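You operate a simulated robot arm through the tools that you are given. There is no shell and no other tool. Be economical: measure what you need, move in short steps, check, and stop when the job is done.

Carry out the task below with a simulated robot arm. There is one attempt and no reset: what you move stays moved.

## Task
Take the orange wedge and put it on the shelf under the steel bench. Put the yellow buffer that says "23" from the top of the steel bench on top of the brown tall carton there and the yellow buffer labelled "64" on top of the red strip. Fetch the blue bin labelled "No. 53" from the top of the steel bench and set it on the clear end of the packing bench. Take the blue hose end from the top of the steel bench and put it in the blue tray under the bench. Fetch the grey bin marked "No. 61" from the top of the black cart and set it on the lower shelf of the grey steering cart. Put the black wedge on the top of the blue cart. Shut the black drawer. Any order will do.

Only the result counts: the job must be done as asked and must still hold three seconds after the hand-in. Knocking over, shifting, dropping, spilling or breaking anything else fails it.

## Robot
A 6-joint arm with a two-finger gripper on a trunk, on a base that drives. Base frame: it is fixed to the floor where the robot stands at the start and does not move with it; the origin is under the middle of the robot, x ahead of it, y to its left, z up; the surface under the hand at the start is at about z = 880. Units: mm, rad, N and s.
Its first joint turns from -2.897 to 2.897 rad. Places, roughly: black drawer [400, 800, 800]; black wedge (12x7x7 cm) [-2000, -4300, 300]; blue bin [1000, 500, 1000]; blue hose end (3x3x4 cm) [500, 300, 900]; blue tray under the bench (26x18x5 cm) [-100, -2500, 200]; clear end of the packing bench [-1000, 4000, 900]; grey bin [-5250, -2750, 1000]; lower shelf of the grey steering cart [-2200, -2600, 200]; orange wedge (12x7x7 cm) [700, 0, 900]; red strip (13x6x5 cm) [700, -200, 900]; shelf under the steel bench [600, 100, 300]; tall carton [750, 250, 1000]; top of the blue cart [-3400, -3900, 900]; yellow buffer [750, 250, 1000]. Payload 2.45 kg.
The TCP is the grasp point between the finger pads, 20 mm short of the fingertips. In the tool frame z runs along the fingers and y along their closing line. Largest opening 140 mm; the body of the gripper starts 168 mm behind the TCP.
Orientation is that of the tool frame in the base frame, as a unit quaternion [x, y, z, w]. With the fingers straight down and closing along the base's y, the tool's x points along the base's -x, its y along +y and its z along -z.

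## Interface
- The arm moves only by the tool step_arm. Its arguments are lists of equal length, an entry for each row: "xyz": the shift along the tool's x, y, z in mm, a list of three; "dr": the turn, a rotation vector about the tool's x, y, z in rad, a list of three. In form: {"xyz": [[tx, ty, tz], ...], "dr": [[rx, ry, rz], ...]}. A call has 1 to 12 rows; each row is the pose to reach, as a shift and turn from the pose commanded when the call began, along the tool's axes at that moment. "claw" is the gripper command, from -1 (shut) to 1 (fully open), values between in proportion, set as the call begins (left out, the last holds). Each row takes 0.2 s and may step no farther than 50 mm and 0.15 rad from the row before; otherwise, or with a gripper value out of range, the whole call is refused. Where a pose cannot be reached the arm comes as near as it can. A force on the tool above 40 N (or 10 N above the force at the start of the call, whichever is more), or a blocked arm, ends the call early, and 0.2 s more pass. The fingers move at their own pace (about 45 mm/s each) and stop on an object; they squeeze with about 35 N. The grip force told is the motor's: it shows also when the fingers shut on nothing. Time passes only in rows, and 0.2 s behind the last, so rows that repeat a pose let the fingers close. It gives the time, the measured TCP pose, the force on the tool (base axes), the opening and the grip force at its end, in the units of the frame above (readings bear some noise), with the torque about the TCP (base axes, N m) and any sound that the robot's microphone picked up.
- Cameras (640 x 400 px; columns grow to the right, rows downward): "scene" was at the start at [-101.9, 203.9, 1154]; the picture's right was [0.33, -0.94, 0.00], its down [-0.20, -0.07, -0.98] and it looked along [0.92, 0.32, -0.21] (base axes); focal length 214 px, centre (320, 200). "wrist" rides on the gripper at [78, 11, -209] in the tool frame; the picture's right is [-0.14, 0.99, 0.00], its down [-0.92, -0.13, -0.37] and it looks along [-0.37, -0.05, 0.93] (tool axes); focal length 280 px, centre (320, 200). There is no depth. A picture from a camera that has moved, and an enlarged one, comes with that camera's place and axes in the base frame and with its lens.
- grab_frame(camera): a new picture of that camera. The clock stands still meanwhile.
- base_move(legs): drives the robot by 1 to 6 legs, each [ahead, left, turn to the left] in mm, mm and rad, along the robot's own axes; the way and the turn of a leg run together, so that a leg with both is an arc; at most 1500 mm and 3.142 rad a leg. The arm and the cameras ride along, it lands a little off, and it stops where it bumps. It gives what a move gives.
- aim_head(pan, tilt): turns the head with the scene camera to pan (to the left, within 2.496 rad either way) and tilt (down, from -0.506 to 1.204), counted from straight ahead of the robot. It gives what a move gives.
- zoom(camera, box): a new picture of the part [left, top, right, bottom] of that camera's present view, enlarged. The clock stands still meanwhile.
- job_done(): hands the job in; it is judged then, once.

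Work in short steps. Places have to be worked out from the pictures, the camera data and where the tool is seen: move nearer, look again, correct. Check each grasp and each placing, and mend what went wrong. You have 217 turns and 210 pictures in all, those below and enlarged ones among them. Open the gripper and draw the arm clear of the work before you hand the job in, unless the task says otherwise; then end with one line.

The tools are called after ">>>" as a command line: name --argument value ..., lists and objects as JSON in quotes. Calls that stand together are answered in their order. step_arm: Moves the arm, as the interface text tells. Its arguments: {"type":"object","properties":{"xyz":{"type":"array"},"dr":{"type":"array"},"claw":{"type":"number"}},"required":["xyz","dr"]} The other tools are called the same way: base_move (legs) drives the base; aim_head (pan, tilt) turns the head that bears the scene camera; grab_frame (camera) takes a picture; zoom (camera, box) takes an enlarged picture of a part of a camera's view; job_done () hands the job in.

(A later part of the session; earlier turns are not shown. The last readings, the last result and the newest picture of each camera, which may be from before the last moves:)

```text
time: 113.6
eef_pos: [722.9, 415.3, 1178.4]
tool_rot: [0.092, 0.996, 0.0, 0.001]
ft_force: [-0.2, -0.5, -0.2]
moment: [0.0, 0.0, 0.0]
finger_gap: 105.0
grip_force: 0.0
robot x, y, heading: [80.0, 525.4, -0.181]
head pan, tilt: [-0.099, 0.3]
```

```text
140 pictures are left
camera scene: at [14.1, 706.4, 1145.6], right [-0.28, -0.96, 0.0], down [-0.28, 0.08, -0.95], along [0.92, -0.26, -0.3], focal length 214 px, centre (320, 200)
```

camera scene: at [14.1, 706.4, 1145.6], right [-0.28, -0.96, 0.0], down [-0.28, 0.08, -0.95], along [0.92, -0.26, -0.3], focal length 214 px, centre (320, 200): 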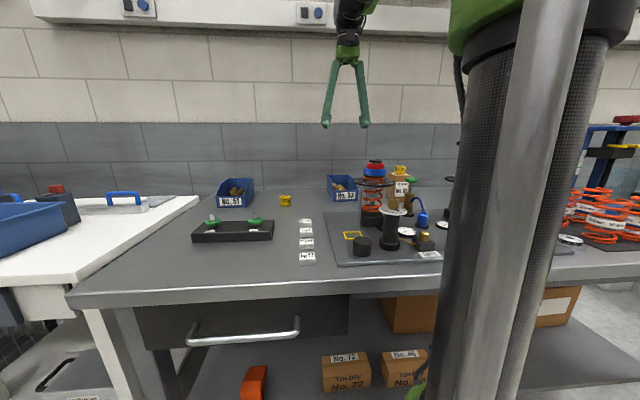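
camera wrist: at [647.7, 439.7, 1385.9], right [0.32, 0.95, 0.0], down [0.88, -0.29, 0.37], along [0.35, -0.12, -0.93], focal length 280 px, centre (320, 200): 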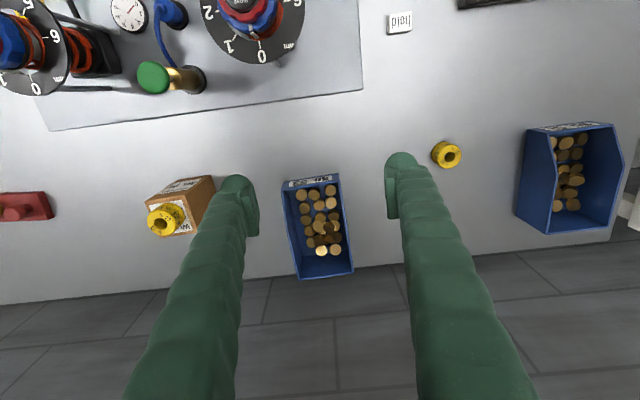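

Bin 53 is aligned with the tool's yaw, centred about (861,366), ~100 mm wide. I open fully and move above it, lowering to z≈1020.

>>> step_arm --xyz '[[-48, -7, 0], [-96, -15, 0], [-143, -22, 0], [-143, -22, 45], [-143, -22, 90], [-143, -22, 135], [-143, -22, 157], [-143, -22, 157]]' --dr '[[0, 0, 0], [0, 0, 0], [0, 0, 0], [0, 0, 0], [0, 0, 0], [0, 0, 0], [0, 0, 0], [0, 0, 0]]' --claw 1

>>> grab_frame --camera "wrist"

>>> zoom --camera "scene" --box '[270, 110, 430, 210]'

```text
time: 115.4
eef_pos: [859.9, 367.3, 1020.1]
tool_rot: [0.092, 0.996, 0.0, 0.002]
ft_force: [0.0, -0.8, -0.4]
moment: [0.0, 0.0, 0.01]
finger_gap: 139.9
grip_force: 0.0
robot x, y, heading: [79.5, 528.2, -0.184]
head pan, tilt: [-0.099, 0.3]
```

```text
139 pictures are left
camera wrist: at [784.7, 391.0, 1229.2], right [0.32, 0.95, 0.0], down [0.88, -0.29, 0.37], along [0.35, -0.12, -0.93], focal length 280 px, centre (320, 200)
```

wrist: 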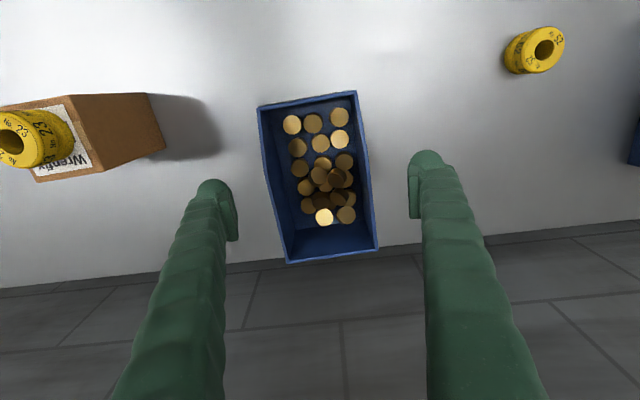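

```text
4.00 times, centred on (350, 160) of scene
camera zoom: at [14.2, 706.4, 1145.7], right [-0.28, -0.96, 0.0], down [-0.28, 0.08, -0.96], along [0.92, -0.26, -0.3], focal length 858 px, centre (200, 360)
```

zoom: 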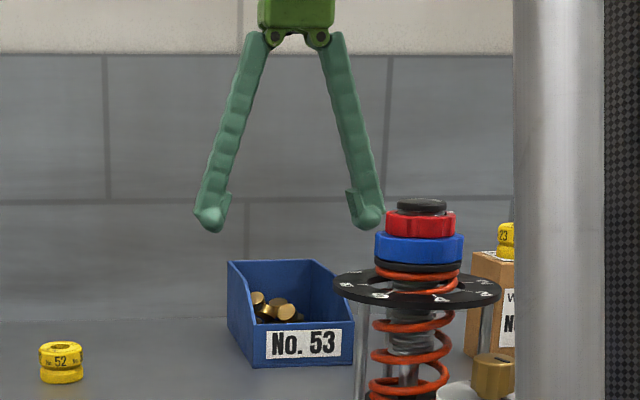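

Aligned. I descend to z≈915 and close on the side walls.

>>> step_arm --xyz '[[0, 0, 35], [0, 0, 65], [0, 0, 90], [0, 0, 103], [0, 0, 103]]' --dr '[[0, 0, 0], [0, 0, 0], [0, 0, 0], [0, 0, 0], [0, 0, 0]]'

>>> grab_frame --camera "wrist"

>>> step_arm --xyz '[[0, 0, 0], [0, 0, 0], [0, 0, 0], [0, 0, 0]]' --dr '[[0, 0, 0], [0, 0, 0], [0, 0, 0], [0, 0, 0]]' --claw -1

>>> grab_frame --camera "wrist"

```text
time: 116.6
eef_pos: [860.8, 368.2, 916.6]
tool_rot: [0.092, 0.996, 0.0, 0.001]
ft_force: [-0.1, 0.0, 0.5]
moment: [0.0, 0.03, 0.0]
finger_gap: 139.8
grip_force: 0.0
robot x, y, heading: [81.1, 529.5, -0.178]
head pan, tilt: [-0.099, 0.3]
```

```text
137 pictures are left
camera wrist: at [785.1, 391.8, 1125.4], right [0.32, 0.95, 0.0], down [0.88, -0.29, 0.37], along [0.35, -0.12, -0.93], focal length 280 px, centre (320, 200)
```

wrist: 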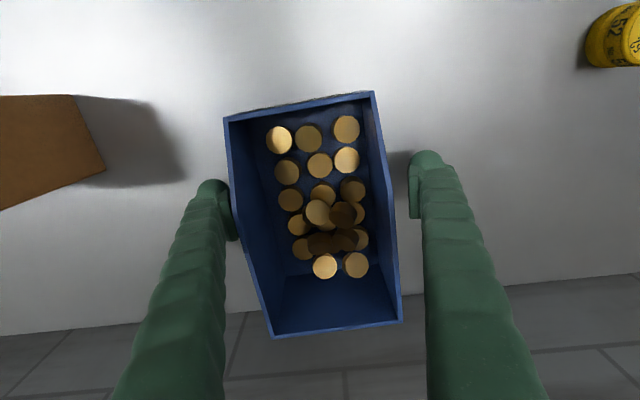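

```text
time: 117.6
eef_pos: [860.2, 367.2, 917.2]
tool_rot: [0.092, 0.996, 0.0, 0.0]
ft_force: [0.0, -1.1, 3.7]
moment: [-0.01, 0.06, 0.17]
finger_gap: 117.0
grip_force: 34.8
robot x, y, heading: [79.9, 530.0, -0.183]
head pan, tilt: [-0.099, 0.3]
```

```text
136 pictures are left
camera wrist: at [785.0, 391.6, 1125.7], right [0.32, 0.95, 0.0], down [0.88, -0.29, 0.37], along [0.35, -0.12, -0.93], focal length 280 px, centre (320, 200)
```

wrist: 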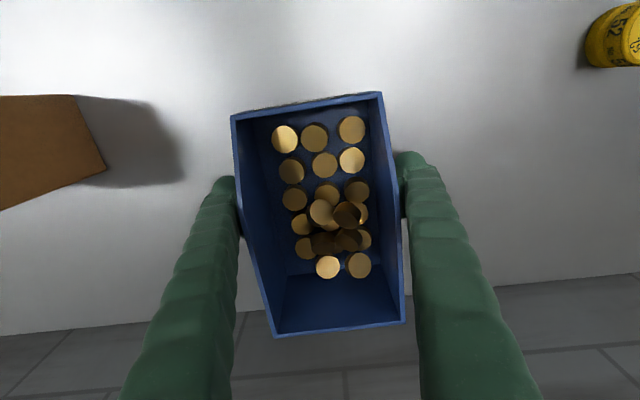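

Gripped at 117 mm. I lift slowly and check.

>>> step_arm --xyz '[[0, 0, -10], [0, 0, -25], [0, 0, -50], [0, 0, -85], [0, 0, -125], [0, 0, -165], [0, 0, -205], [0, 0, -240], [0, 0, -270], [0, 0, -270]]' --dr '[[0, 0, 0], [0, 0, 0], [0, 0, 0], [0, 0, 0], [0, 0, 0], [0, 0, 0], [0, 0, 0], [0, 0, 0], [0, 0, 0], [0, 0, 0]]'

>>> grab_frame --camera "wrist"

>>> grab_frame --camera "scene"

```text
time: 119.8
eef_pos: [860.7, 368.4, 1186.6]
tool_rot: [0.092, 0.996, 0.001, 0.001]
ft_force: [-0.1, -1.1, -4.8]
moment: [-0.01, 0.08, 0.04]
finger_gap: 116.8
grip_force: 34.7
robot x, y, heading: [78.9, 529.4, -0.184]
head pan, tilt: [-0.099, 0.3]
```

```text
135 pictures are left
camera wrist: at [784.9, 392.1, 1395.1], right [0.32, 0.95, 0.0], down [0.88, -0.29, 0.37], along [0.35, -0.12, -0.93], focal length 280 px, centre (320, 200)
```

wrist: 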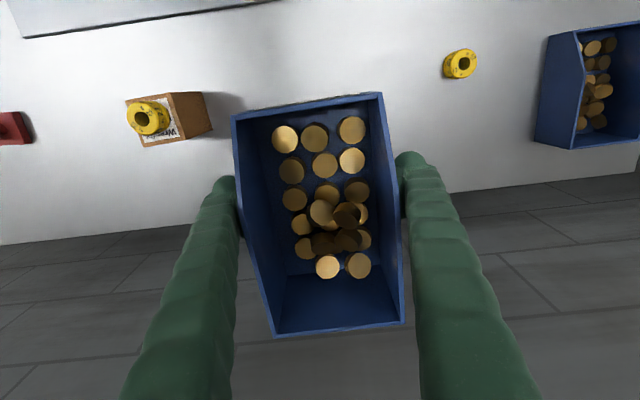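

```text
134 pictures are left
camera scene: at [14.3, 706.3, 1145.7], right [-0.28, -0.96, 0.0], down [-0.28, 0.08, -0.96], along [0.92, -0.26, -0.3], focal length 214 px, centre (320, 200)
```

scene: 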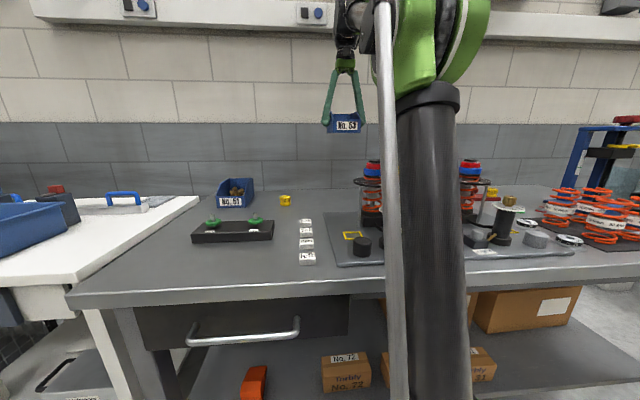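

Bin held level. I retract the arm, back away and look toward the packing bench.

>>> step_arm --xyz '[[40, 0, 0], [80, 0, 0], [120, 0, 0], [160, 0, 0], [200, 0, 0], [240, 0, 0], [280, 0, 0]]' --dr '[[0, 0, 0], [0, 0, 0], [0, 0, 0], [0, 0, 0], [0, 0, 0], [0, 0, 0], [0, 0, 0]]'

>>> base_move --legs '[[-700, 0, 0]]'

>>> aim_head --pan 1.8 --tilt 0.25

>>> grab_frame --camera "scene"

>>> aim_head --pan 1.0 --tilt 0.25

>>> grab_frame --camera "scene"

```text
time: 121.4
eef_pos: [584.2, 420.6, 1187.3]
tool_rot: [0.092, 0.996, -0.001, 0.001]
ft_force: [1.0, 0.4, -5.3]
moment: [0.07, 0.19, 0.0]
finger_gap: 116.8
grip_force: 34.8
robot x, y, heading: [79.9, 528.7, -0.18]
head pan, tilt: [-0.099, 0.3]
```

```text
time: 125.2
eef_pos: [-101.5, 545.7, 1185.7]
tool_rot: [0.093, 0.996, -0.001, 0.001]
ft_force: [-0.7, -0.2, -4.1]
moment: [0.03, 0.06, -0.01]
finger_gap: 116.7
grip_force: 34.7
robot x, y, heading: [-603.7, 655.2, -0.182]
head pan, tilt: [-0.099, 0.3]
```

```text
time: 127.0
eef_pos: [-103.1, 545.1, 1186.3]
tool_rot: [0.093, 0.996, 0.0, 0.001]
ft_force: [0.1, -0.4, -5.0]
moment: [0.01, 0.11, -0.01]
finger_gap: 116.7
grip_force: 35.6
robot x, y, heading: [-607.9, 653.6, -0.177]
head pan, tilt: [1.799, 0.25]
```

```text
133 pictures are left
camera scene: at [-764.4, 952.3, 1150.4], right [1.0, 0.04, 0.0], down [0.01, -0.25, -0.97], along [-0.04, 0.97, -0.25], focal length 214 px, centre (320, 200)
```

scene: 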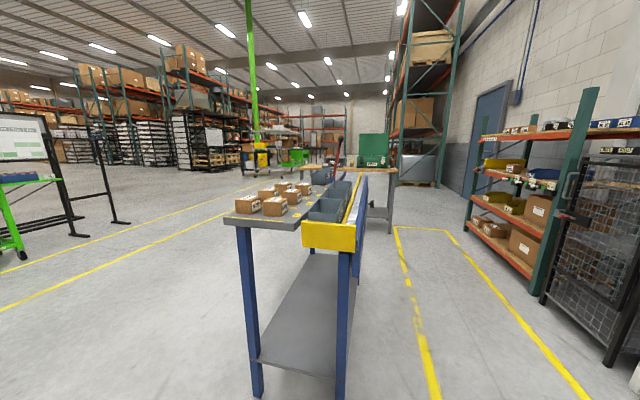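

```text
time: 128.2
eef_pos: [-102.1, 544.4, 1186.8]
tool_rot: [0.093, 0.996, 0.0, 0.001]
ft_force: [-0.4, 0.3, -5.0]
moment: [0.0, 0.06, -0.01]
finger_gap: 116.9
grip_force: 34.7
robot x, y, heading: [-606.0, 652.5, -0.181]
head pan, tilt: [1.0, 0.25]
```

```text
132 pictures are left
camera scene: at [-696.4, 927.1, 1150.4], right [0.73, -0.68, 0.0], down [-0.17, -0.18, -0.97], along [0.66, 0.71, -0.25], focal length 214 px, centre (320, 200)
```

scene: 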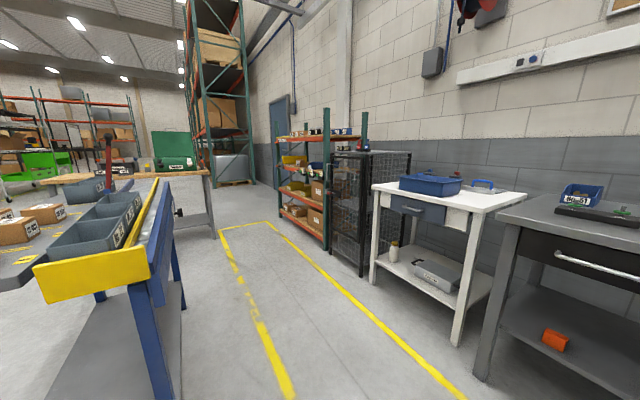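

The packing bench (wood top) lies beyond the blue bench. I turn left, go along the aisle and look again.

>>> base_move --legs '[[0, 0, 1.751], [0, -600, 0], [1400, 0, 0]]'

>>> aim_head --pan 0.45 --tilt 0.3

>>> grab_frame --camera "scene"

```text
time: 142.3
eef_pos: [-14.2, 2568.8, 1186.0]
tool_rot: [0.71, -0.704, -0.001, 0.0]
ft_force: [0.0, 0.3, -3.9]
moment: [-0.08, -0.02, 0.01]
finger_gap: 116.8
grip_force: 35.3
robot x, y, heading: [-25.6, 2052.6, 1.587]
head pan, tilt: [1.0, 0.25]
```

```text
time: 143.3
eef_pos: [-15.1, 2568.1, 1187.0]
tool_rot: [0.712, -0.703, 0.0, -0.001]
ft_force: [0.1, 0.4, -3.6]
moment: [-0.09, -0.01, -0.01]
finger_gap: 116.5
grip_force: 34.4
robot x, y, heading: [-22.9, 2050.0, 1.584]
head pan, tilt: [0.45, 0.3]
```

```text
131 pictures are left
camera scene: at [-237.2, 1942.1, 1145.7], right [0.89, 0.45, 0.0], down [0.13, -0.26, -0.96], along [-0.43, 0.85, -0.3], focal length 214 px, centre (320, 200)
```

scene: 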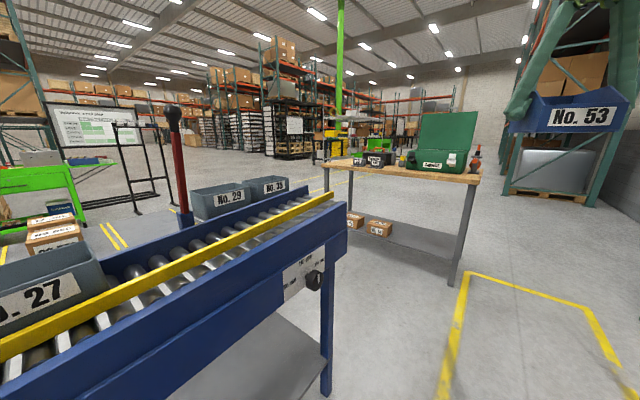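

>>> zoom --camera "scene" --box '[300, 100, 500, 225]'

```text
3.20 times, centred on (400, 162) of scene
camera zoom: at [-237.2, 1942.1, 1145.7], right [0.89, 0.45, 0.0], down [0.13, -0.26, -0.96], along [-0.43, 0.85, -0.3], focal length 686 px, centre (64, 320)
```

zoom: 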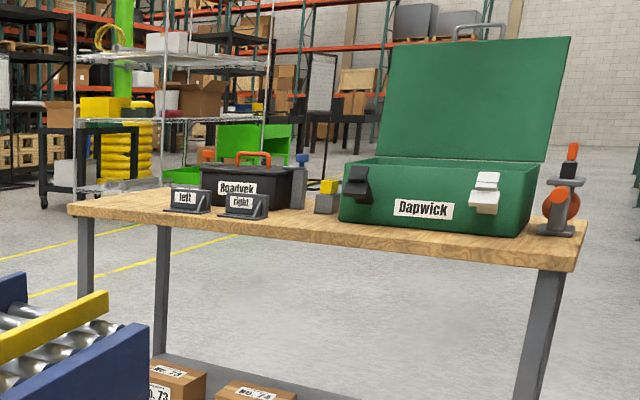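

The left end of the packing bench is clear. I move nearer and turn somewhat left, then look again.

>>> base_move --legs '[[550, 120, 0], [0, 0, 0.45]]'

>>> aim_head --pan 0.1 --tilt 0.45

>>> grab_frame --camera "scene"

```text
time: 147.9
eef_pos: [-371.4, 3071.0, 1187.3]
tool_rot: [0.852, -0.524, -0.001, 0.0]
ft_force: [0.9, -0.1, -4.8]
moment: [-0.07, -0.05, -0.01]
finger_gap: 116.8
grip_force: 35.0
robot x, y, heading: [-151.2, 2604.9, 2.042]
head pan, tilt: [0.45, 0.3]
```

```text
time: 148.7
eef_pos: [-372.3, 3070.4, 1187.2]
tool_rot: [0.852, -0.524, 0.0, -0.001]
ft_force: [0.0, 0.4, -4.7]
moment: [-0.07, -0.04, 0.02]
finger_gap: 116.7
grip_force: 34.9
robot x, y, heading: [-153.1, 2604.6, 2.043]
head pan, tilt: [0.099, 0.45]
```

```text
129 pictures are left
camera scene: at [-271.3, 2431.5, 1131.8], right [0.84, 0.54, 0.0], down [0.24, -0.37, -0.9], along [-0.49, 0.76, -0.44], focal length 214 px, centre (320, 200)
```

scene: 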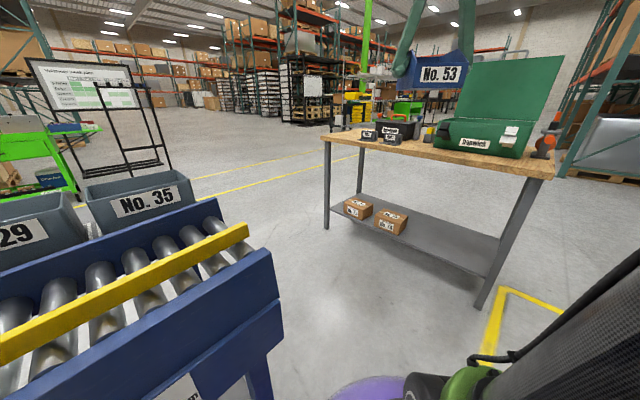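

Packing bench front runs (-1121,3888)→(45,3662), top z≈870; its clear left end is centred at about (-975,4020). I drive to stand in front of it.

>>> base_move --legs '[[0, 0, -0.663], [450, 80, 0], [84, 978, 0]]'

>>> aim_head --pan 0.0 --tilt 0.45

>>> grab_frame --camera "scene"

>>> grab_frame --camera "wrist"

```text
time: 157.9
eef_pos: [-957.3, 3838.7, 1184.8]
tool_rot: [-0.63, 0.777, 0.0, 0.0]
ft_force: [-0.2, 0.5, -4.3]
moment: [-0.06, 0.02, 0.0]
finger_gap: 117.0
grip_force: 35.4
robot x, y, heading: [-1078.9, 3337.3, 1.368]
head pan, tilt: [0.099, 0.45]
```

```text
time: 158.6
eef_pos: [-956.7, 3839.5, 1186.4]
tool_rot: [-0.63, 0.776, 0.0, 0.001]
ft_force: [0.2, 0.5, -4.8]
moment: [-0.09, 0.0, -0.04]
finger_gap: 116.5
grip_force: 34.9
robot x, y, heading: [-1074.6, 3339.8, 1.371]
head pan, tilt: [0.0, 0.45]
```

```text
128 pictures are left
camera scene: at [-1267.8, 3275.7, 1131.7], right [0.98, -0.2, 0.0], down [-0.09, -0.43, -0.9], along [0.18, 0.88, -0.44], focal length 214 px, centre (320, 200)
```

scene: 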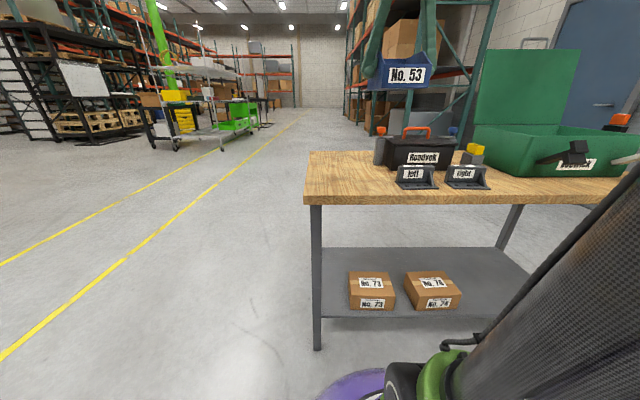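

```text
127 pictures are left
camera wrist: at [-984.8, 3764.0, 1395.1], right [-0.94, 0.34, 0.0], down [0.31, 0.87, 0.37], along [0.13, 0.35, -0.93], focal length 280 px, centre (320, 200)
```

wrist: 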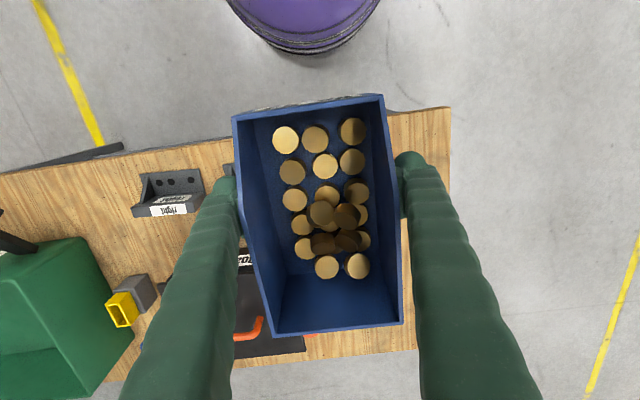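

I move the bin over the clear zone centre (~(-1018,4010)) and lower to z≈960 to check.

>>> step_arm --xyz '[[-39, 23, 0], [-78, 47, 0], [-117, 70, 0], [-155, 94, 0], [-155, 94, 45], [-155, 94, 90], [-155, 94, 135], [-155, 94, 180], [-155, 94, 225], [-155, 94, 225]]' --dr '[[0, 0, 0], [0, 0, 0], [0, 0, 0], [0, 0, 0], [0, 0, 0], [0, 0, 0], [0, 0, 0], [0, 0, 0], [0, 0, 0], [0, 0, 0]]'

>>> grab_frame --camera "scene"

>>> grab_frame --camera "wrist"

```text
time: 160.8
eef_pos: [-1018.0, 4010.4, 960.9]
tool_rot: [-0.63, 0.777, -0.001, 0.001]
ft_force: [-0.1, -1.1, -4.6]
moment: [-0.04, 0.07, -0.02]
finger_gap: 116.9
grip_force: 35.3
robot x, y, heading: [-1077.1, 3340.3, 1.364]
head pan, tilt: [0.0, 0.45]
```

```text
126 pictures are left
camera scene: at [-1267.8, 3275.8, 1131.7], right [0.98, -0.2, 0.0], down [-0.09, -0.43, -0.9], along [0.18, 0.88, -0.44], focal length 214 px, centre (320, 200)
```

scene: 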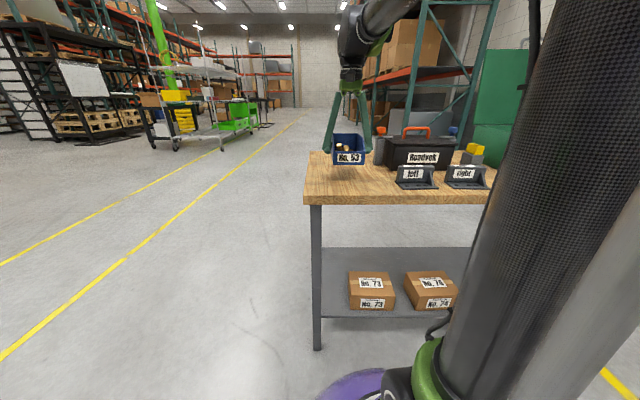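

```text
125 pictures are left
camera wrist: at [-1045.4, 3934.6, 1170.4], right [-0.94, 0.34, 0.0], down [0.31, 0.87, 0.37], along [0.13, 0.35, -0.93], focal length 280 px, centre (320, 200)
```

wrist: 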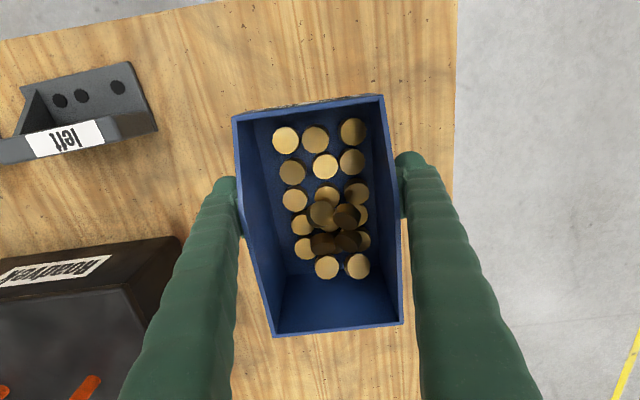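

Good position with clearance on all sides. Lower 60 mm, then creep to contact.

>>> step_arm --xyz '[[0, 0, 30], [0, 0, 50], [0, 0, 56], [0, 0, 59], [0, 0, 62], [0, 0, 65], [0, 0, 68], [0, 0, 71], [0, 0, 74], [0, 0, 77], [0, 0, 80]]' --dr '[[0, 0, 0], [0, 0, 0], [0, 0, 0], [0, 0, 0], [0, 0, 0], [0, 0, 0], [0, 0, 0], [0, 0, 0], [0, 0, 0], [0, 0, 0], [0, 0, 0]]'

>>> zoom --camera "scene" --box '[290, 90, 450, 215]'

```text
time: 163.2
eef_pos: [-1016.6, 4010.8, 881.7]
tool_rot: [-0.63, 0.777, 0.001, 0.002]
ft_force: [-1.5, 2.5, 31.9]
moment: [-0.05, 0.04, 0.03]
finger_gap: 116.7
grip_force: 34.8
robot x, y, heading: [-1076.1, 3340.8, 1.365]
head pan, tilt: [0.0, 0.45]
```

```text
3.20 times, centred on (370, 152) of scene
camera zoom: at [-1267.9, 3274.9, 1131.7], right [0.98, -0.2, 0.0], down [-0.09, -0.43, -0.9], along [0.18, 0.88, -0.43], focal length 686 px, centre (160, 352)
```

zoom: 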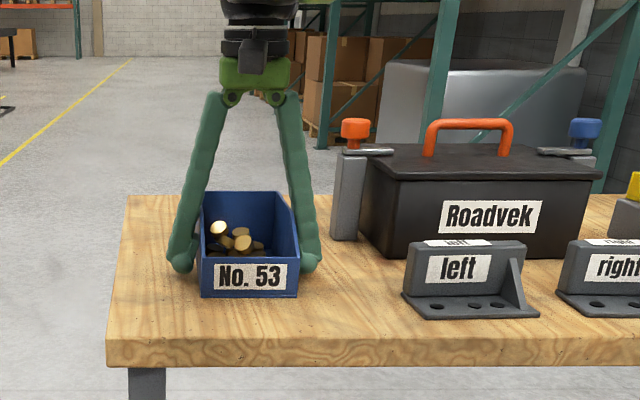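

Contact (32 N up) at z≈881; the bin stands on the table. I release and rise.

>>> step_arm --xyz '[[0, 0, -1], [0, 0, -1], [0, 0, -1], [0, 0, -30], [0, 0, -75], [0, 0, -120], [0, 0, -165], [0, 0, -210], [0, 0, -255]]' --dr '[[0, 0, 0], [0, 0, 0], [0, 0, 0], [0, 0, 0], [0, 0, 0], [0, 0, 0], [0, 0, 0], [0, 0, 0], [0, 0, 0]]' --claw 0.98

>>> zoom --camera "scene" --box '[290, 90, 450, 215]'

```text
time: 165.2
eef_pos: [-1017.2, 4011.0, 1137.0]
tool_rot: [-0.63, 0.776, 0.0, 0.0]
ft_force: [0.9, 0.6, -1.0]
moment: [0.01, 0.04, -0.01]
finger_gap: 138.6
grip_force: 0.1
robot x, y, heading: [-1077.1, 3338.1, 1.37]
head pan, tilt: [0.0, 0.45]
```

```text
3.20 times, centred on (370, 152) of scene
camera zoom: at [-1267.8, 3275.7, 1131.7], right [0.98, -0.2, 0.0], down [-0.09, -0.43, -0.9], along [0.18, 0.88, -0.44], focal length 686 px, centre (160, 352)
```

zoom: 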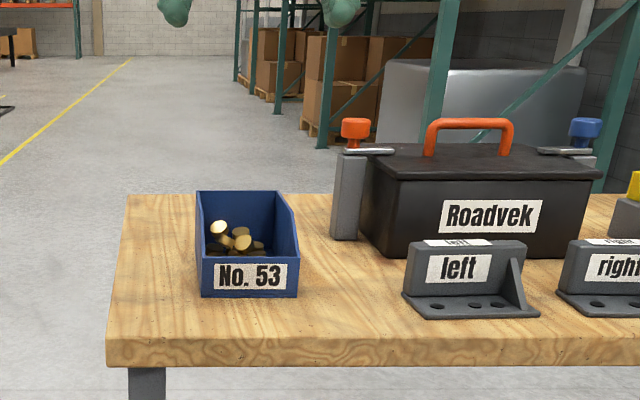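

Bin 53 is placed. I retract the arm and drive back to the steel bench for the hose end.

>>> step_arm --xyz '[[0, 0, -45], [0, 0, -90], [45, 0, -90], [90, 0, -90], [135, 0, -90], [170, 0, -90]]' --dr '[[0, 0, 0], [0, 0, 0], [0, 0, 0], [0, 0, 0], [0, 0, 0], [0, 0, 0]]' --claw -0.2

>>> base_move --legs '[[-89, -964, 0], [-1019, -310, 0], [-1098, -122, 0], [0, 0, -1.557]]'

```text
time: 166.6
eef_pos: [-1053.7, 3844.9, 1226.3]
tool_rot: [-0.631, 0.776, 0.0, 0.001]
ft_force: [-0.1, 1.0, -0.2]
moment: [-0.07, 0.01, 0.05]
finger_gap: 56.0
grip_force: 0.0
robot x, y, heading: [-1077.2, 3338.4, 1.372]
head pan, tilt: [0.0, 0.45]
```

```text
time: 185.8
eef_pos: [380.7, 880.5, 1227.8]
tool_rot: [0.09, 0.996, 0.0, 0.0]
ft_force: [-0.2, 0.0, -0.4]
moment: [0.02, -0.01, 0.0]
finger_gap: 56.0
grip_force: 0.1
robot x, y, heading: [-126.3, 890.0, -0.18]
head pan, tilt: [0.0, 0.45]
```

>>> base_move --legs '[[225, -585, 0]]'

>>> grab_frame --camera "wrist"

>>> aim_head --pan 0.0 --tilt 0.45

>>> grab_frame --camera "scene"

```text
time: 189.3
eef_pos: [494.7, 260.7, 1227.8]
tool_rot: [0.091, 0.996, -0.001, 0.001]
ft_force: [-0.6, 0.0, -0.2]
moment: [0.02, 0.01, 0.02]
finger_gap: 56.1
grip_force: 0.1
robot x, y, heading: [-13.3, 270.9, -0.178]
head pan, tilt: [0.0, 0.45]
```

```text
122 pictures are left
camera wrist: at [419.8, 284.2, 1436.1], right [0.31, 0.95, 0.0], down [0.88, -0.29, 0.37], along [0.35, -0.12, -0.93], focal length 280 px, centre (320, 200)
```

wrist: 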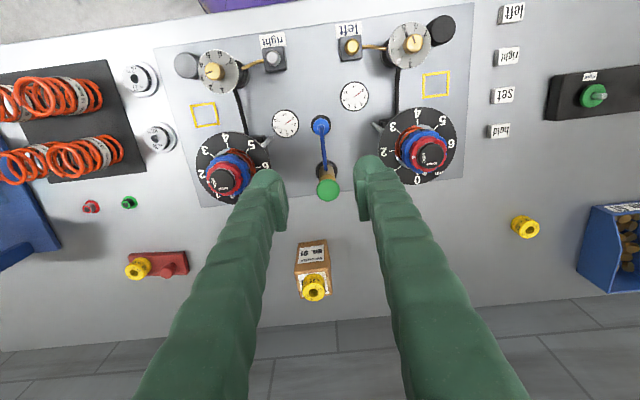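

```text
time: 189.9
eef_pos: [495.9, 260.6, 1227.2]
tool_rot: [0.09, 0.996, -0.001, 0.001]
ft_force: [-0.7, 0.2, -0.2]
moment: [0.03, 0.01, 0.0]
finger_gap: 55.8
grip_force: 0.0
robot x, y, heading: [-10.4, 271.5, -0.182]
head pan, tilt: [0.0, 0.45]
```

```text
121 pictures are left
camera scene: at [-76.7, 459.8, 1131.7], right [-0.18, -0.98, 0.0], down [-0.43, 0.08, -0.9], along [0.89, -0.16, -0.44], focal length 214 px, centre (320, 200)
```

scene: 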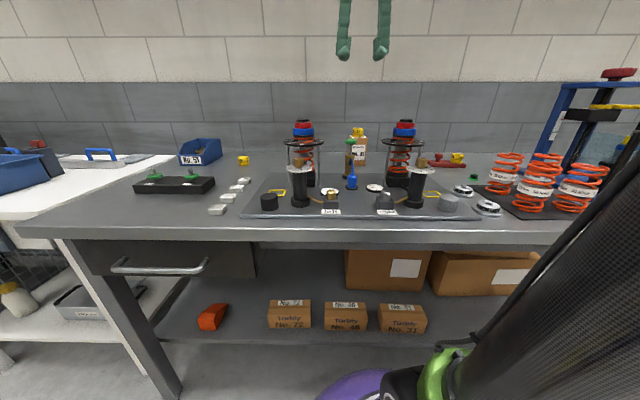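

>>> zoom --camera "scene" --box '[310, 110, 406, 206]'

>>> zoom --camera "wrist" --box '[272, 90, 368, 210]'

```text
4.17 times, centred on (358, 158) of scene
camera zoom: at [-76.7, 459.8, 1131.7], right [-0.18, -0.98, 0.0], down [-0.43, 0.08, -0.9], along [0.89, -0.16, -0.44], focal length 894 px, centre (162, 375)
```

zoom: 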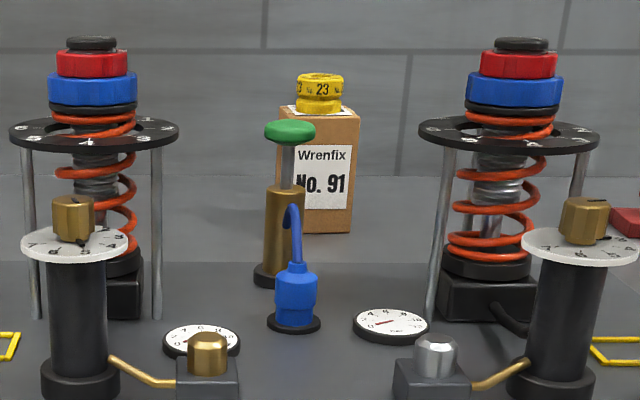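

```text
3.33 times, centred on (320, 150) of wrist
camera zoom: at [419.8, 284.2, 1436.1], right [0.31, 0.95, 0.0], down [0.88, -0.29, 0.37], along [0.35, -0.12, -0.93], focal length 935 px, centre (320, 367)
```

zoom: 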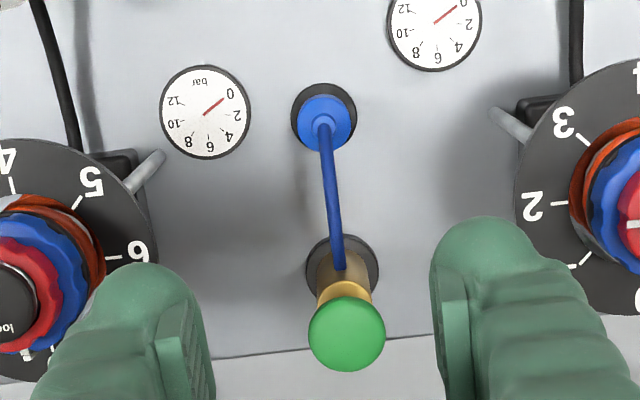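

The hose end (blue body on a black puck) is at about (486,262), with the hose curving to the pump. I descend to z≈1000 and look.

>>> step_arm --xyz '[[9, 0, 45], [9, 0, 90], [9, 0, 135], [9, 0, 180], [9, 0, 215], [9, 0, 227], [9, 0, 227]]' --dr '[[0, 0, 0], [0, 0, 0], [0, 0, 0], [0, 0, 0], [0, 0, 0], [0, 0, 0], [0, 0, 0]]' --claw 0.0

>>> grab_frame --camera "wrist"

>>> zoom --camera "scene" --box '[290, 90, 420, 206]'

```text
time: 191.5
eef_pos: [486.4, 262.1, 1000.8]
tool_rot: [0.091, 0.996, 0.0, 0.0]
ft_force: [-0.5, -0.3, 0.5]
moment: [0.03, 0.0, 0.01]
finger_gap: 69.8
grip_force: 0.1
robot x, y, heading: [-12.8, 268.3, -0.182]
head pan, tilt: [0.0, 0.45]
```

```text
118 pictures are left
camera wrist: at [411.5, 286.2, 1209.1], right [0.31, 0.95, 0.0], down [0.88, -0.29, 0.37], along [0.35, -0.12, -0.93], focal length 280 px, centre (320, 200)
```

wrist: 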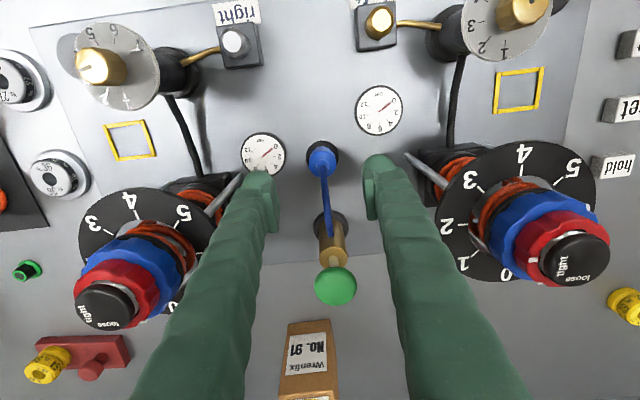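

```text
3.45 times, centred on (355, 148) of scene
camera zoom: at [-76.7, 459.8, 1131.7], right [-0.18, -0.98, 0.0], down [-0.43, 0.08, -0.9], along [0.89, -0.16, -0.44], focal length 740 px, centre (199, 379)
```

zoom: 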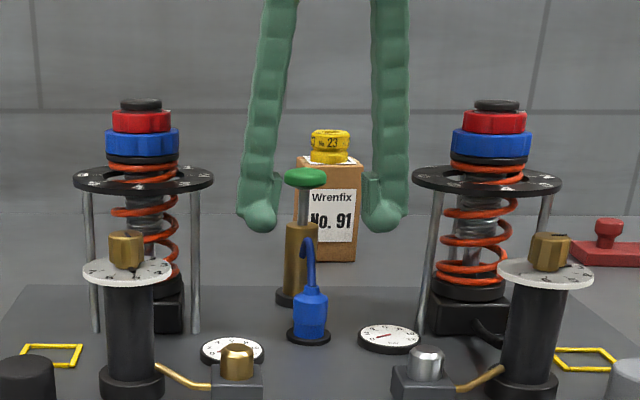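

The body is ~7 mm nearer than assumed: I correct and descend to z≈918, then close.

>>> step_arm --xyz '[[7, 0, 25], [7, 0, 50], [7, 0, 70], [7, 0, 83], [7, 0, 83]]' --dr '[[0, 0, 0], [0, 0, 0], [0, 0, 0], [0, 0, 0], [0, 0, 0]]'

>>> zoom --camera "wrist" --box '[220, 120, 420, 270]'

>>> zoom --camera "scene" --box '[310, 130, 406, 206]'

```text
time: 192.7
eef_pos: [479.5, 263.6, 918.0]
tool_rot: [0.09, 0.996, -0.001, 0.001]
ft_force: [0.1, -0.5, 0.6]
moment: [-0.04, 0.0, -0.02]
finger_gap: 69.9
grip_force: 0.0
robot x, y, heading: [-9.5, 274.3, -0.18]
head pan, tilt: [0.0, 0.45]
```

```text
2.67 times, centred on (320, 195) of wrist
camera zoom: at [404.4, 287.0, 1125.7], right [0.31, 0.95, 0.0], down [0.88, -0.29, 0.37], along [0.35, -0.12, -0.93], focal length 748 px, centre (320, 213)
```

zoom: 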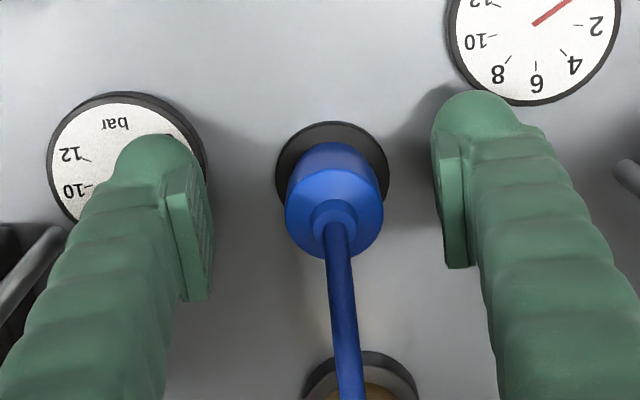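

```text
5.26 times, centred on (358, 168) of scene
camera zoom: at [-76.7, 459.8, 1131.7], right [-0.18, -0.98, 0.0], down [-0.43, 0.08, -0.9], along [0.89, -0.16, -0.44], focal length 1129 px, centre (120, 368)
```

zoom: 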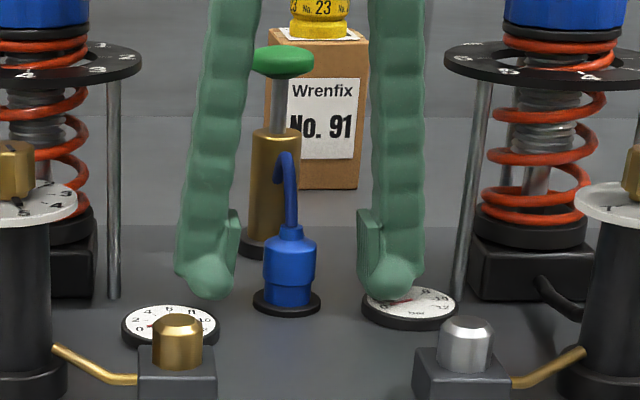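

Centred. Close the gripper.

>>> step_arm --xyz '[[0, 0, 0], [0, 0, 0], [0, 0, 0], [0, 0, 0]]' --dr '[[0, 0, 0], [0, 0, 0], [0, 0, 0], [0, 0, 0]]' --claw -1

>>> step_arm --xyz '[[0, 0, -5], [0, 0, -10], [0, 0, -20], [0, 0, -30]]' --dr '[[0, 0, 0], [0, 0, 0], [0, 0, 0], [0, 0, 0]]'

>>> zoom --camera "scene" --box '[310, 130, 406, 206]'

>>> zoom --camera "wrist" --box '[220, 120, 420, 270]'

```text
time: 193.7
eef_pos: [479.8, 263.2, 917.4]
tool_rot: [0.091, 0.996, -0.001, 0.001]
ft_force: [-0.1, 0.5, 0.1]
moment: [-0.01, 0.01, -0.03]
finger_gap: 27.1
grip_force: 34.8
robot x, y, heading: [-10.5, 272.8, -0.177]
head pan, tilt: [0.0, 0.45]
```

```text
time: 194.7
eef_pos: [481.1, 263.7, 947.5]
tool_rot: [0.091, 0.996, -0.001, 0.001]
ft_force: [0.0, 0.9, -1.3]
moment: [-0.01, -0.01, 0.04]
finger_gap: 27.7
grip_force: 35.3
robot x, y, heading: [-12.3, 270.7, -0.173]
head pan, tilt: [0.0, 0.45]
```

```text
5.26 times, centred on (358, 168) of scene
camera zoom: at [-76.7, 459.8, 1131.7], right [-0.18, -0.98, 0.0], down [-0.43, 0.08, -0.9], along [0.89, -0.16, -0.44], focal length 1129 px, centre (120, 368)
```

zoom: 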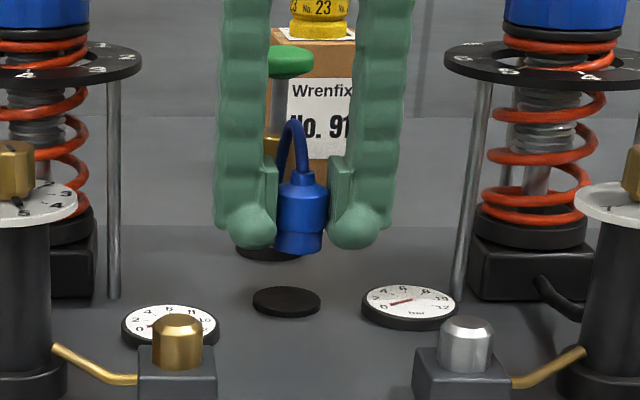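

```text
2.67 times, centred on (320, 195) of wrist
camera zoom: at [404.5, 286.8, 1156.1], right [0.31, 0.95, 0.0], down [0.88, -0.29, 0.37], along [0.35, -0.12, -0.93], focal length 748 px, centre (320, 213)
```

zoom: 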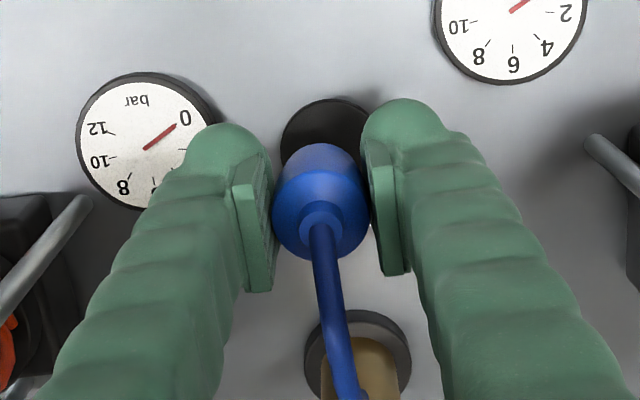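

The hose end lifts off its puck. I lift higher slowly, watching force and the hose.

>>> step_arm --xyz '[[0, 0, -15], [0, 0, -30], [0, 0, -45], [0, 0, -60], [0, 0, -75], [0, 0, -90]]' --dr '[[0, 0, 0], [0, 0, 0], [0, 0, 0], [0, 0, 0], [0, 0, 0], [0, 0, 0]]'

>>> zoom --camera "scene" --box '[300, 90, 420, 206]'

>>> grab_frame --camera "wrist"

```text
time: 196.1
eef_pos: [479.9, 262.7, 1037.1]
tool_rot: [0.091, 0.996, -0.002, 0.0]
ft_force: [0.6, 0.3, -1.3]
moment: [0.02, -0.01, 0.03]
finger_gap: 27.5
grip_force: 35.0
robot x, y, heading: [-11.9, 274.4, -0.177]
head pan, tilt: [0.0, 0.45]
```

```text
3.45 times, centred on (360, 148) of scene
camera zoom: at [-76.7, 459.8, 1131.7], right [-0.18, -0.98, 0.0], down [-0.43, 0.08, -0.9], along [0.89, -0.16, -0.44], focal length 740 px, centre (182, 379)
```

zoom: 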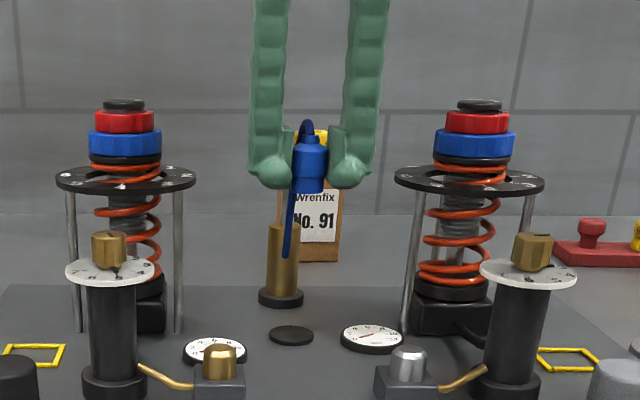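

```text
111 pictures are left
camera wrist: at [404.1, 286.9, 1246.0], right [0.31, 0.95, 0.0], down [0.88, -0.29, 0.37], along [0.35, -0.12, -0.93], focal length 280 px, centre (320, 200)
```

wrist: 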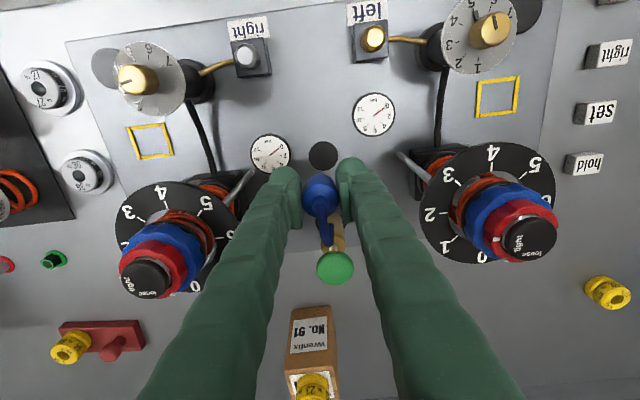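

The hose seems to be hanging; I lift another 80 mm to see whether its other end is free.

>>> step_arm --xyz '[[0, 0, -15], [0, 0, -30], [0, 0, -45], [0, 0, -60], [0, 0, -75], [0, 0, -90]]' --dr '[[0, 0, 0], [0, 0, 0], [0, 0, 0], [0, 0, 0], [0, 0, 0], [0, 0, 0]]'

>>> zoom --camera "scene" --box '[300, 70, 420, 190]'

```text
time: 197.5
eef_pos: [479.3, 262.5, 1127.0]
tool_rot: [0.09, 0.996, -0.001, 0.001]
ft_force: [-0.3, 0.1, -1.2]
moment: [-0.02, -0.01, 0.01]
finger_gap: 27.3
grip_force: 34.5
robot x, y, heading: [-14.0, 272.6, -0.176]
head pan, tilt: [0.0, 0.45]
```

```text
3.33 times, centred on (360, 130) of scene
camera zoom: at [-76.7, 459.8, 1131.7], right [-0.18, -0.98, 0.0], down [-0.43, 0.08, -0.9], along [0.89, -0.16, -0.44], focal length 715 px, centre (187, 433)
```

zoom: 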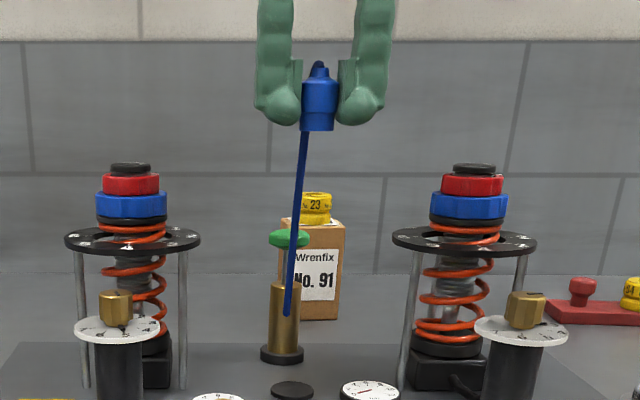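

The hose just stretches along without pull. I'll look at the southern area to find the blue tray before driving.

>>> step_arm --xyz '[[0, 0, -45], [0, 0, -90]]' --dr '[[0, 0, 0], [0, 0, 0]]'

>>> base_move --legs '[[-500, 0, 0]]'

>>> aim_head --pan -1.3 --tilt 0.3

>>> grab_frame --camera "scene"

>>> aim_head --pan -0.2 --tilt 0.3

>>> grab_frame --camera "scene"

```text
time: 198.1
eef_pos: [479.0, 263.1, 1217.3]
tool_rot: [0.091, 0.996, -0.001, 0.001]
ft_force: [-0.6, -0.2, -1.4]
moment: [0.0, -0.01, 0.02]
finger_gap: 27.0
grip_force: 35.5
robot x, y, heading: [-11.4, 269.9, -0.177]
head pan, tilt: [0.0, 0.45]
```

```text
time: 201.1
eef_pos: [-13.3, 351.9, 1218.0]
tool_rot: [0.091, 0.996, -0.001, 0.001]
ft_force: [0.3, -0.4, -1.1]
moment: [-0.01, -0.01, 0.06]
finger_gap: 27.5
grip_force: 34.7
robot x, y, heading: [-507.2, 361.3, -0.182]
head pan, tilt: [0.0, 0.45]
```

```text
time: 202.6
eef_pos: [-13.9, 352.9, 1217.2]
tool_rot: [0.091, 0.996, -0.001, 0.0]
ft_force: [0.0, 0.1, -1.6]
moment: [0.0, -0.01, 0.0]
finger_gap: 27.2
grip_force: 35.4
robot x, y, heading: [-506.1, 357.8, -0.183]
head pan, tilt: [-1.3, 0.3]
```

```text
109 pictures are left
camera scene: at [-651.3, 472.0, 1145.6], right [-1.0, -0.09, 0.0], down [-0.03, 0.29, -0.96], along [0.09, -0.95, -0.3], focal length 214 px, centre (320, 200)
```

scene: 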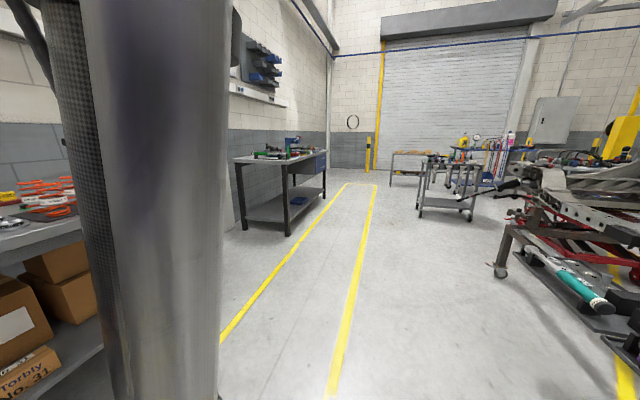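

```text
time: 203.9
eef_pos: [-14.3, 352.7, 1217.5]
tool_rot: [0.09, 0.996, -0.001, 0.001]
ft_force: [-0.5, -1.5, -0.4]
moment: [0.04, 0.0, 0.03]
finger_gap: 27.3
grip_force: 34.9
robot x, y, heading: [-503.7, 362.6, -0.179]
head pan, tilt: [-0.201, 0.3]
```

```text
108 pictures are left
camera scene: at [-573.2, 530.3, 1145.6], right [-0.37, -0.93, 0.0], down [-0.27, 0.11, -0.96], along [0.89, -0.35, -0.3], focal length 214 px, centre (320, 200)
```

scene: 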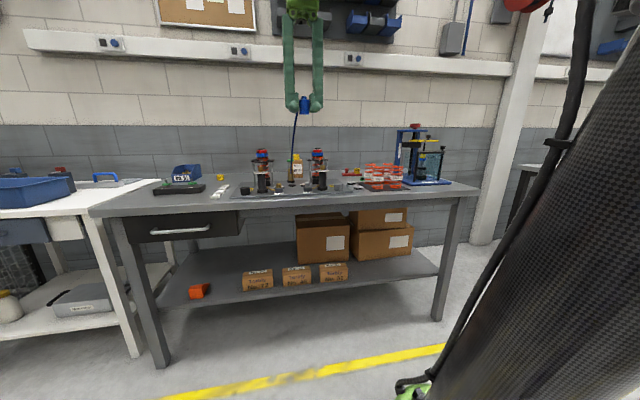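

The blue tray is on the shelf of the second bench to the south, near (-87,-2320). The hose still stretches without force; I drive right 1250 mm and check.

>>> base_move --legs '[[0, -1250, 0]]'

>>> aim_head --pan 0.3 --tilt 0.2

>>> grab_frame --camera "scene"

```text
time: 210.2
eef_pos: [-229.3, -874.3, 1217.6]
tool_rot: [0.086, 0.996, -0.001, 0.001]
ft_force: [0.1, 0.3, -1.2]
moment: [0.0, -0.02, 0.01]
finger_gap: 27.1
grip_force: 34.5
robot x, y, heading: [-719.2, -869.8, -0.167]
head pan, tilt: [-0.201, 0.3]
```

```text
time: 211.1
eef_pos: [-229.5, -873.7, 1217.9]
tool_rot: [0.085, 0.996, -0.001, 0.001]
ft_force: [-0.4, 0.1, -1.0]
moment: [-0.01, 0.0, 0.02]
finger_gap: 27.3
grip_force: 35.0
robot x, y, heading: [-716.8, -867.8, -0.168]
head pan, tilt: [0.3, 0.201]
```

```text
107 pictures are left
camera scene: at [-785.3, -655.6, 1154.9], right [0.13, -0.99, 0.0], down [-0.2, -0.03, -0.98], along [0.97, 0.13, -0.2], focal length 214 px, centre (320, 200)
```

scene: 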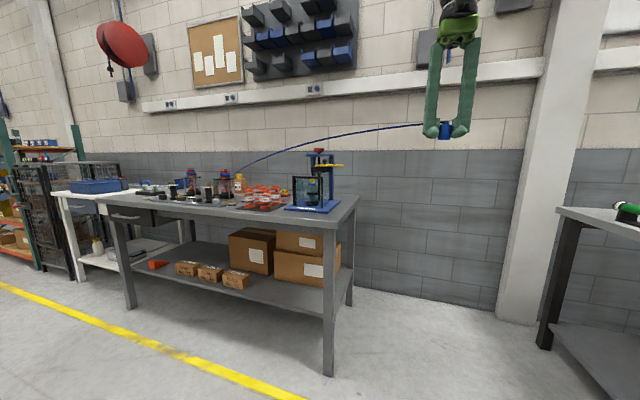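

Hose remains harmless. Continue to the second bench and look at the tray.

>>> base_move --legs '[[0, 0, -0.02], [0, -1300, 0]]'

>>> aim_head --pan 0.0 --tilt 0.6

>>> grab_frame --camera "scene"

```text
time: 218.0
eef_pos: [-479.1, -2163.9, 1217.4]
tool_rot: [0.101, 0.995, -0.001, 0.0]
ft_force: [-0.2, 0.2, -1.4]
moment: [0.0, -0.02, -0.03]
finger_gap: 27.2
grip_force: 34.5
robot x, y, heading: [-967.9, -2141.9, -0.2]
head pan, tilt: [0.3, 0.201]
```

```text
time: 218.9
eef_pos: [-480.3, -2162.7, 1217.2]
tool_rot: [0.101, 0.995, -0.002, 0.001]
ft_force: [-0.1, 0.0, -0.2]
moment: [0.02, -0.01, -0.02]
finger_gap: 27.3
grip_force: 35.8
robot x, y, heading: [-966.7, -2144.2, -0.198]
head pan, tilt: [0.0, 0.6]
```

```text
106 pictures are left
camera scene: at [-1034.6, -1954.3, 1118.2], right [-0.2, -0.98, 0.0], down [-0.55, 0.11, -0.83], along [0.81, -0.16, -0.56], focal length 214 px, centre (320, 200)
```

scene: 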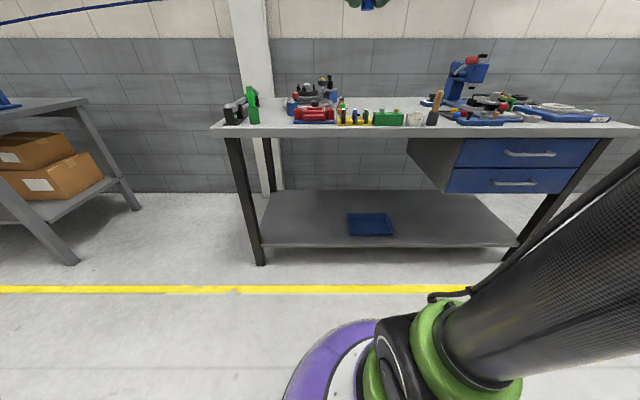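

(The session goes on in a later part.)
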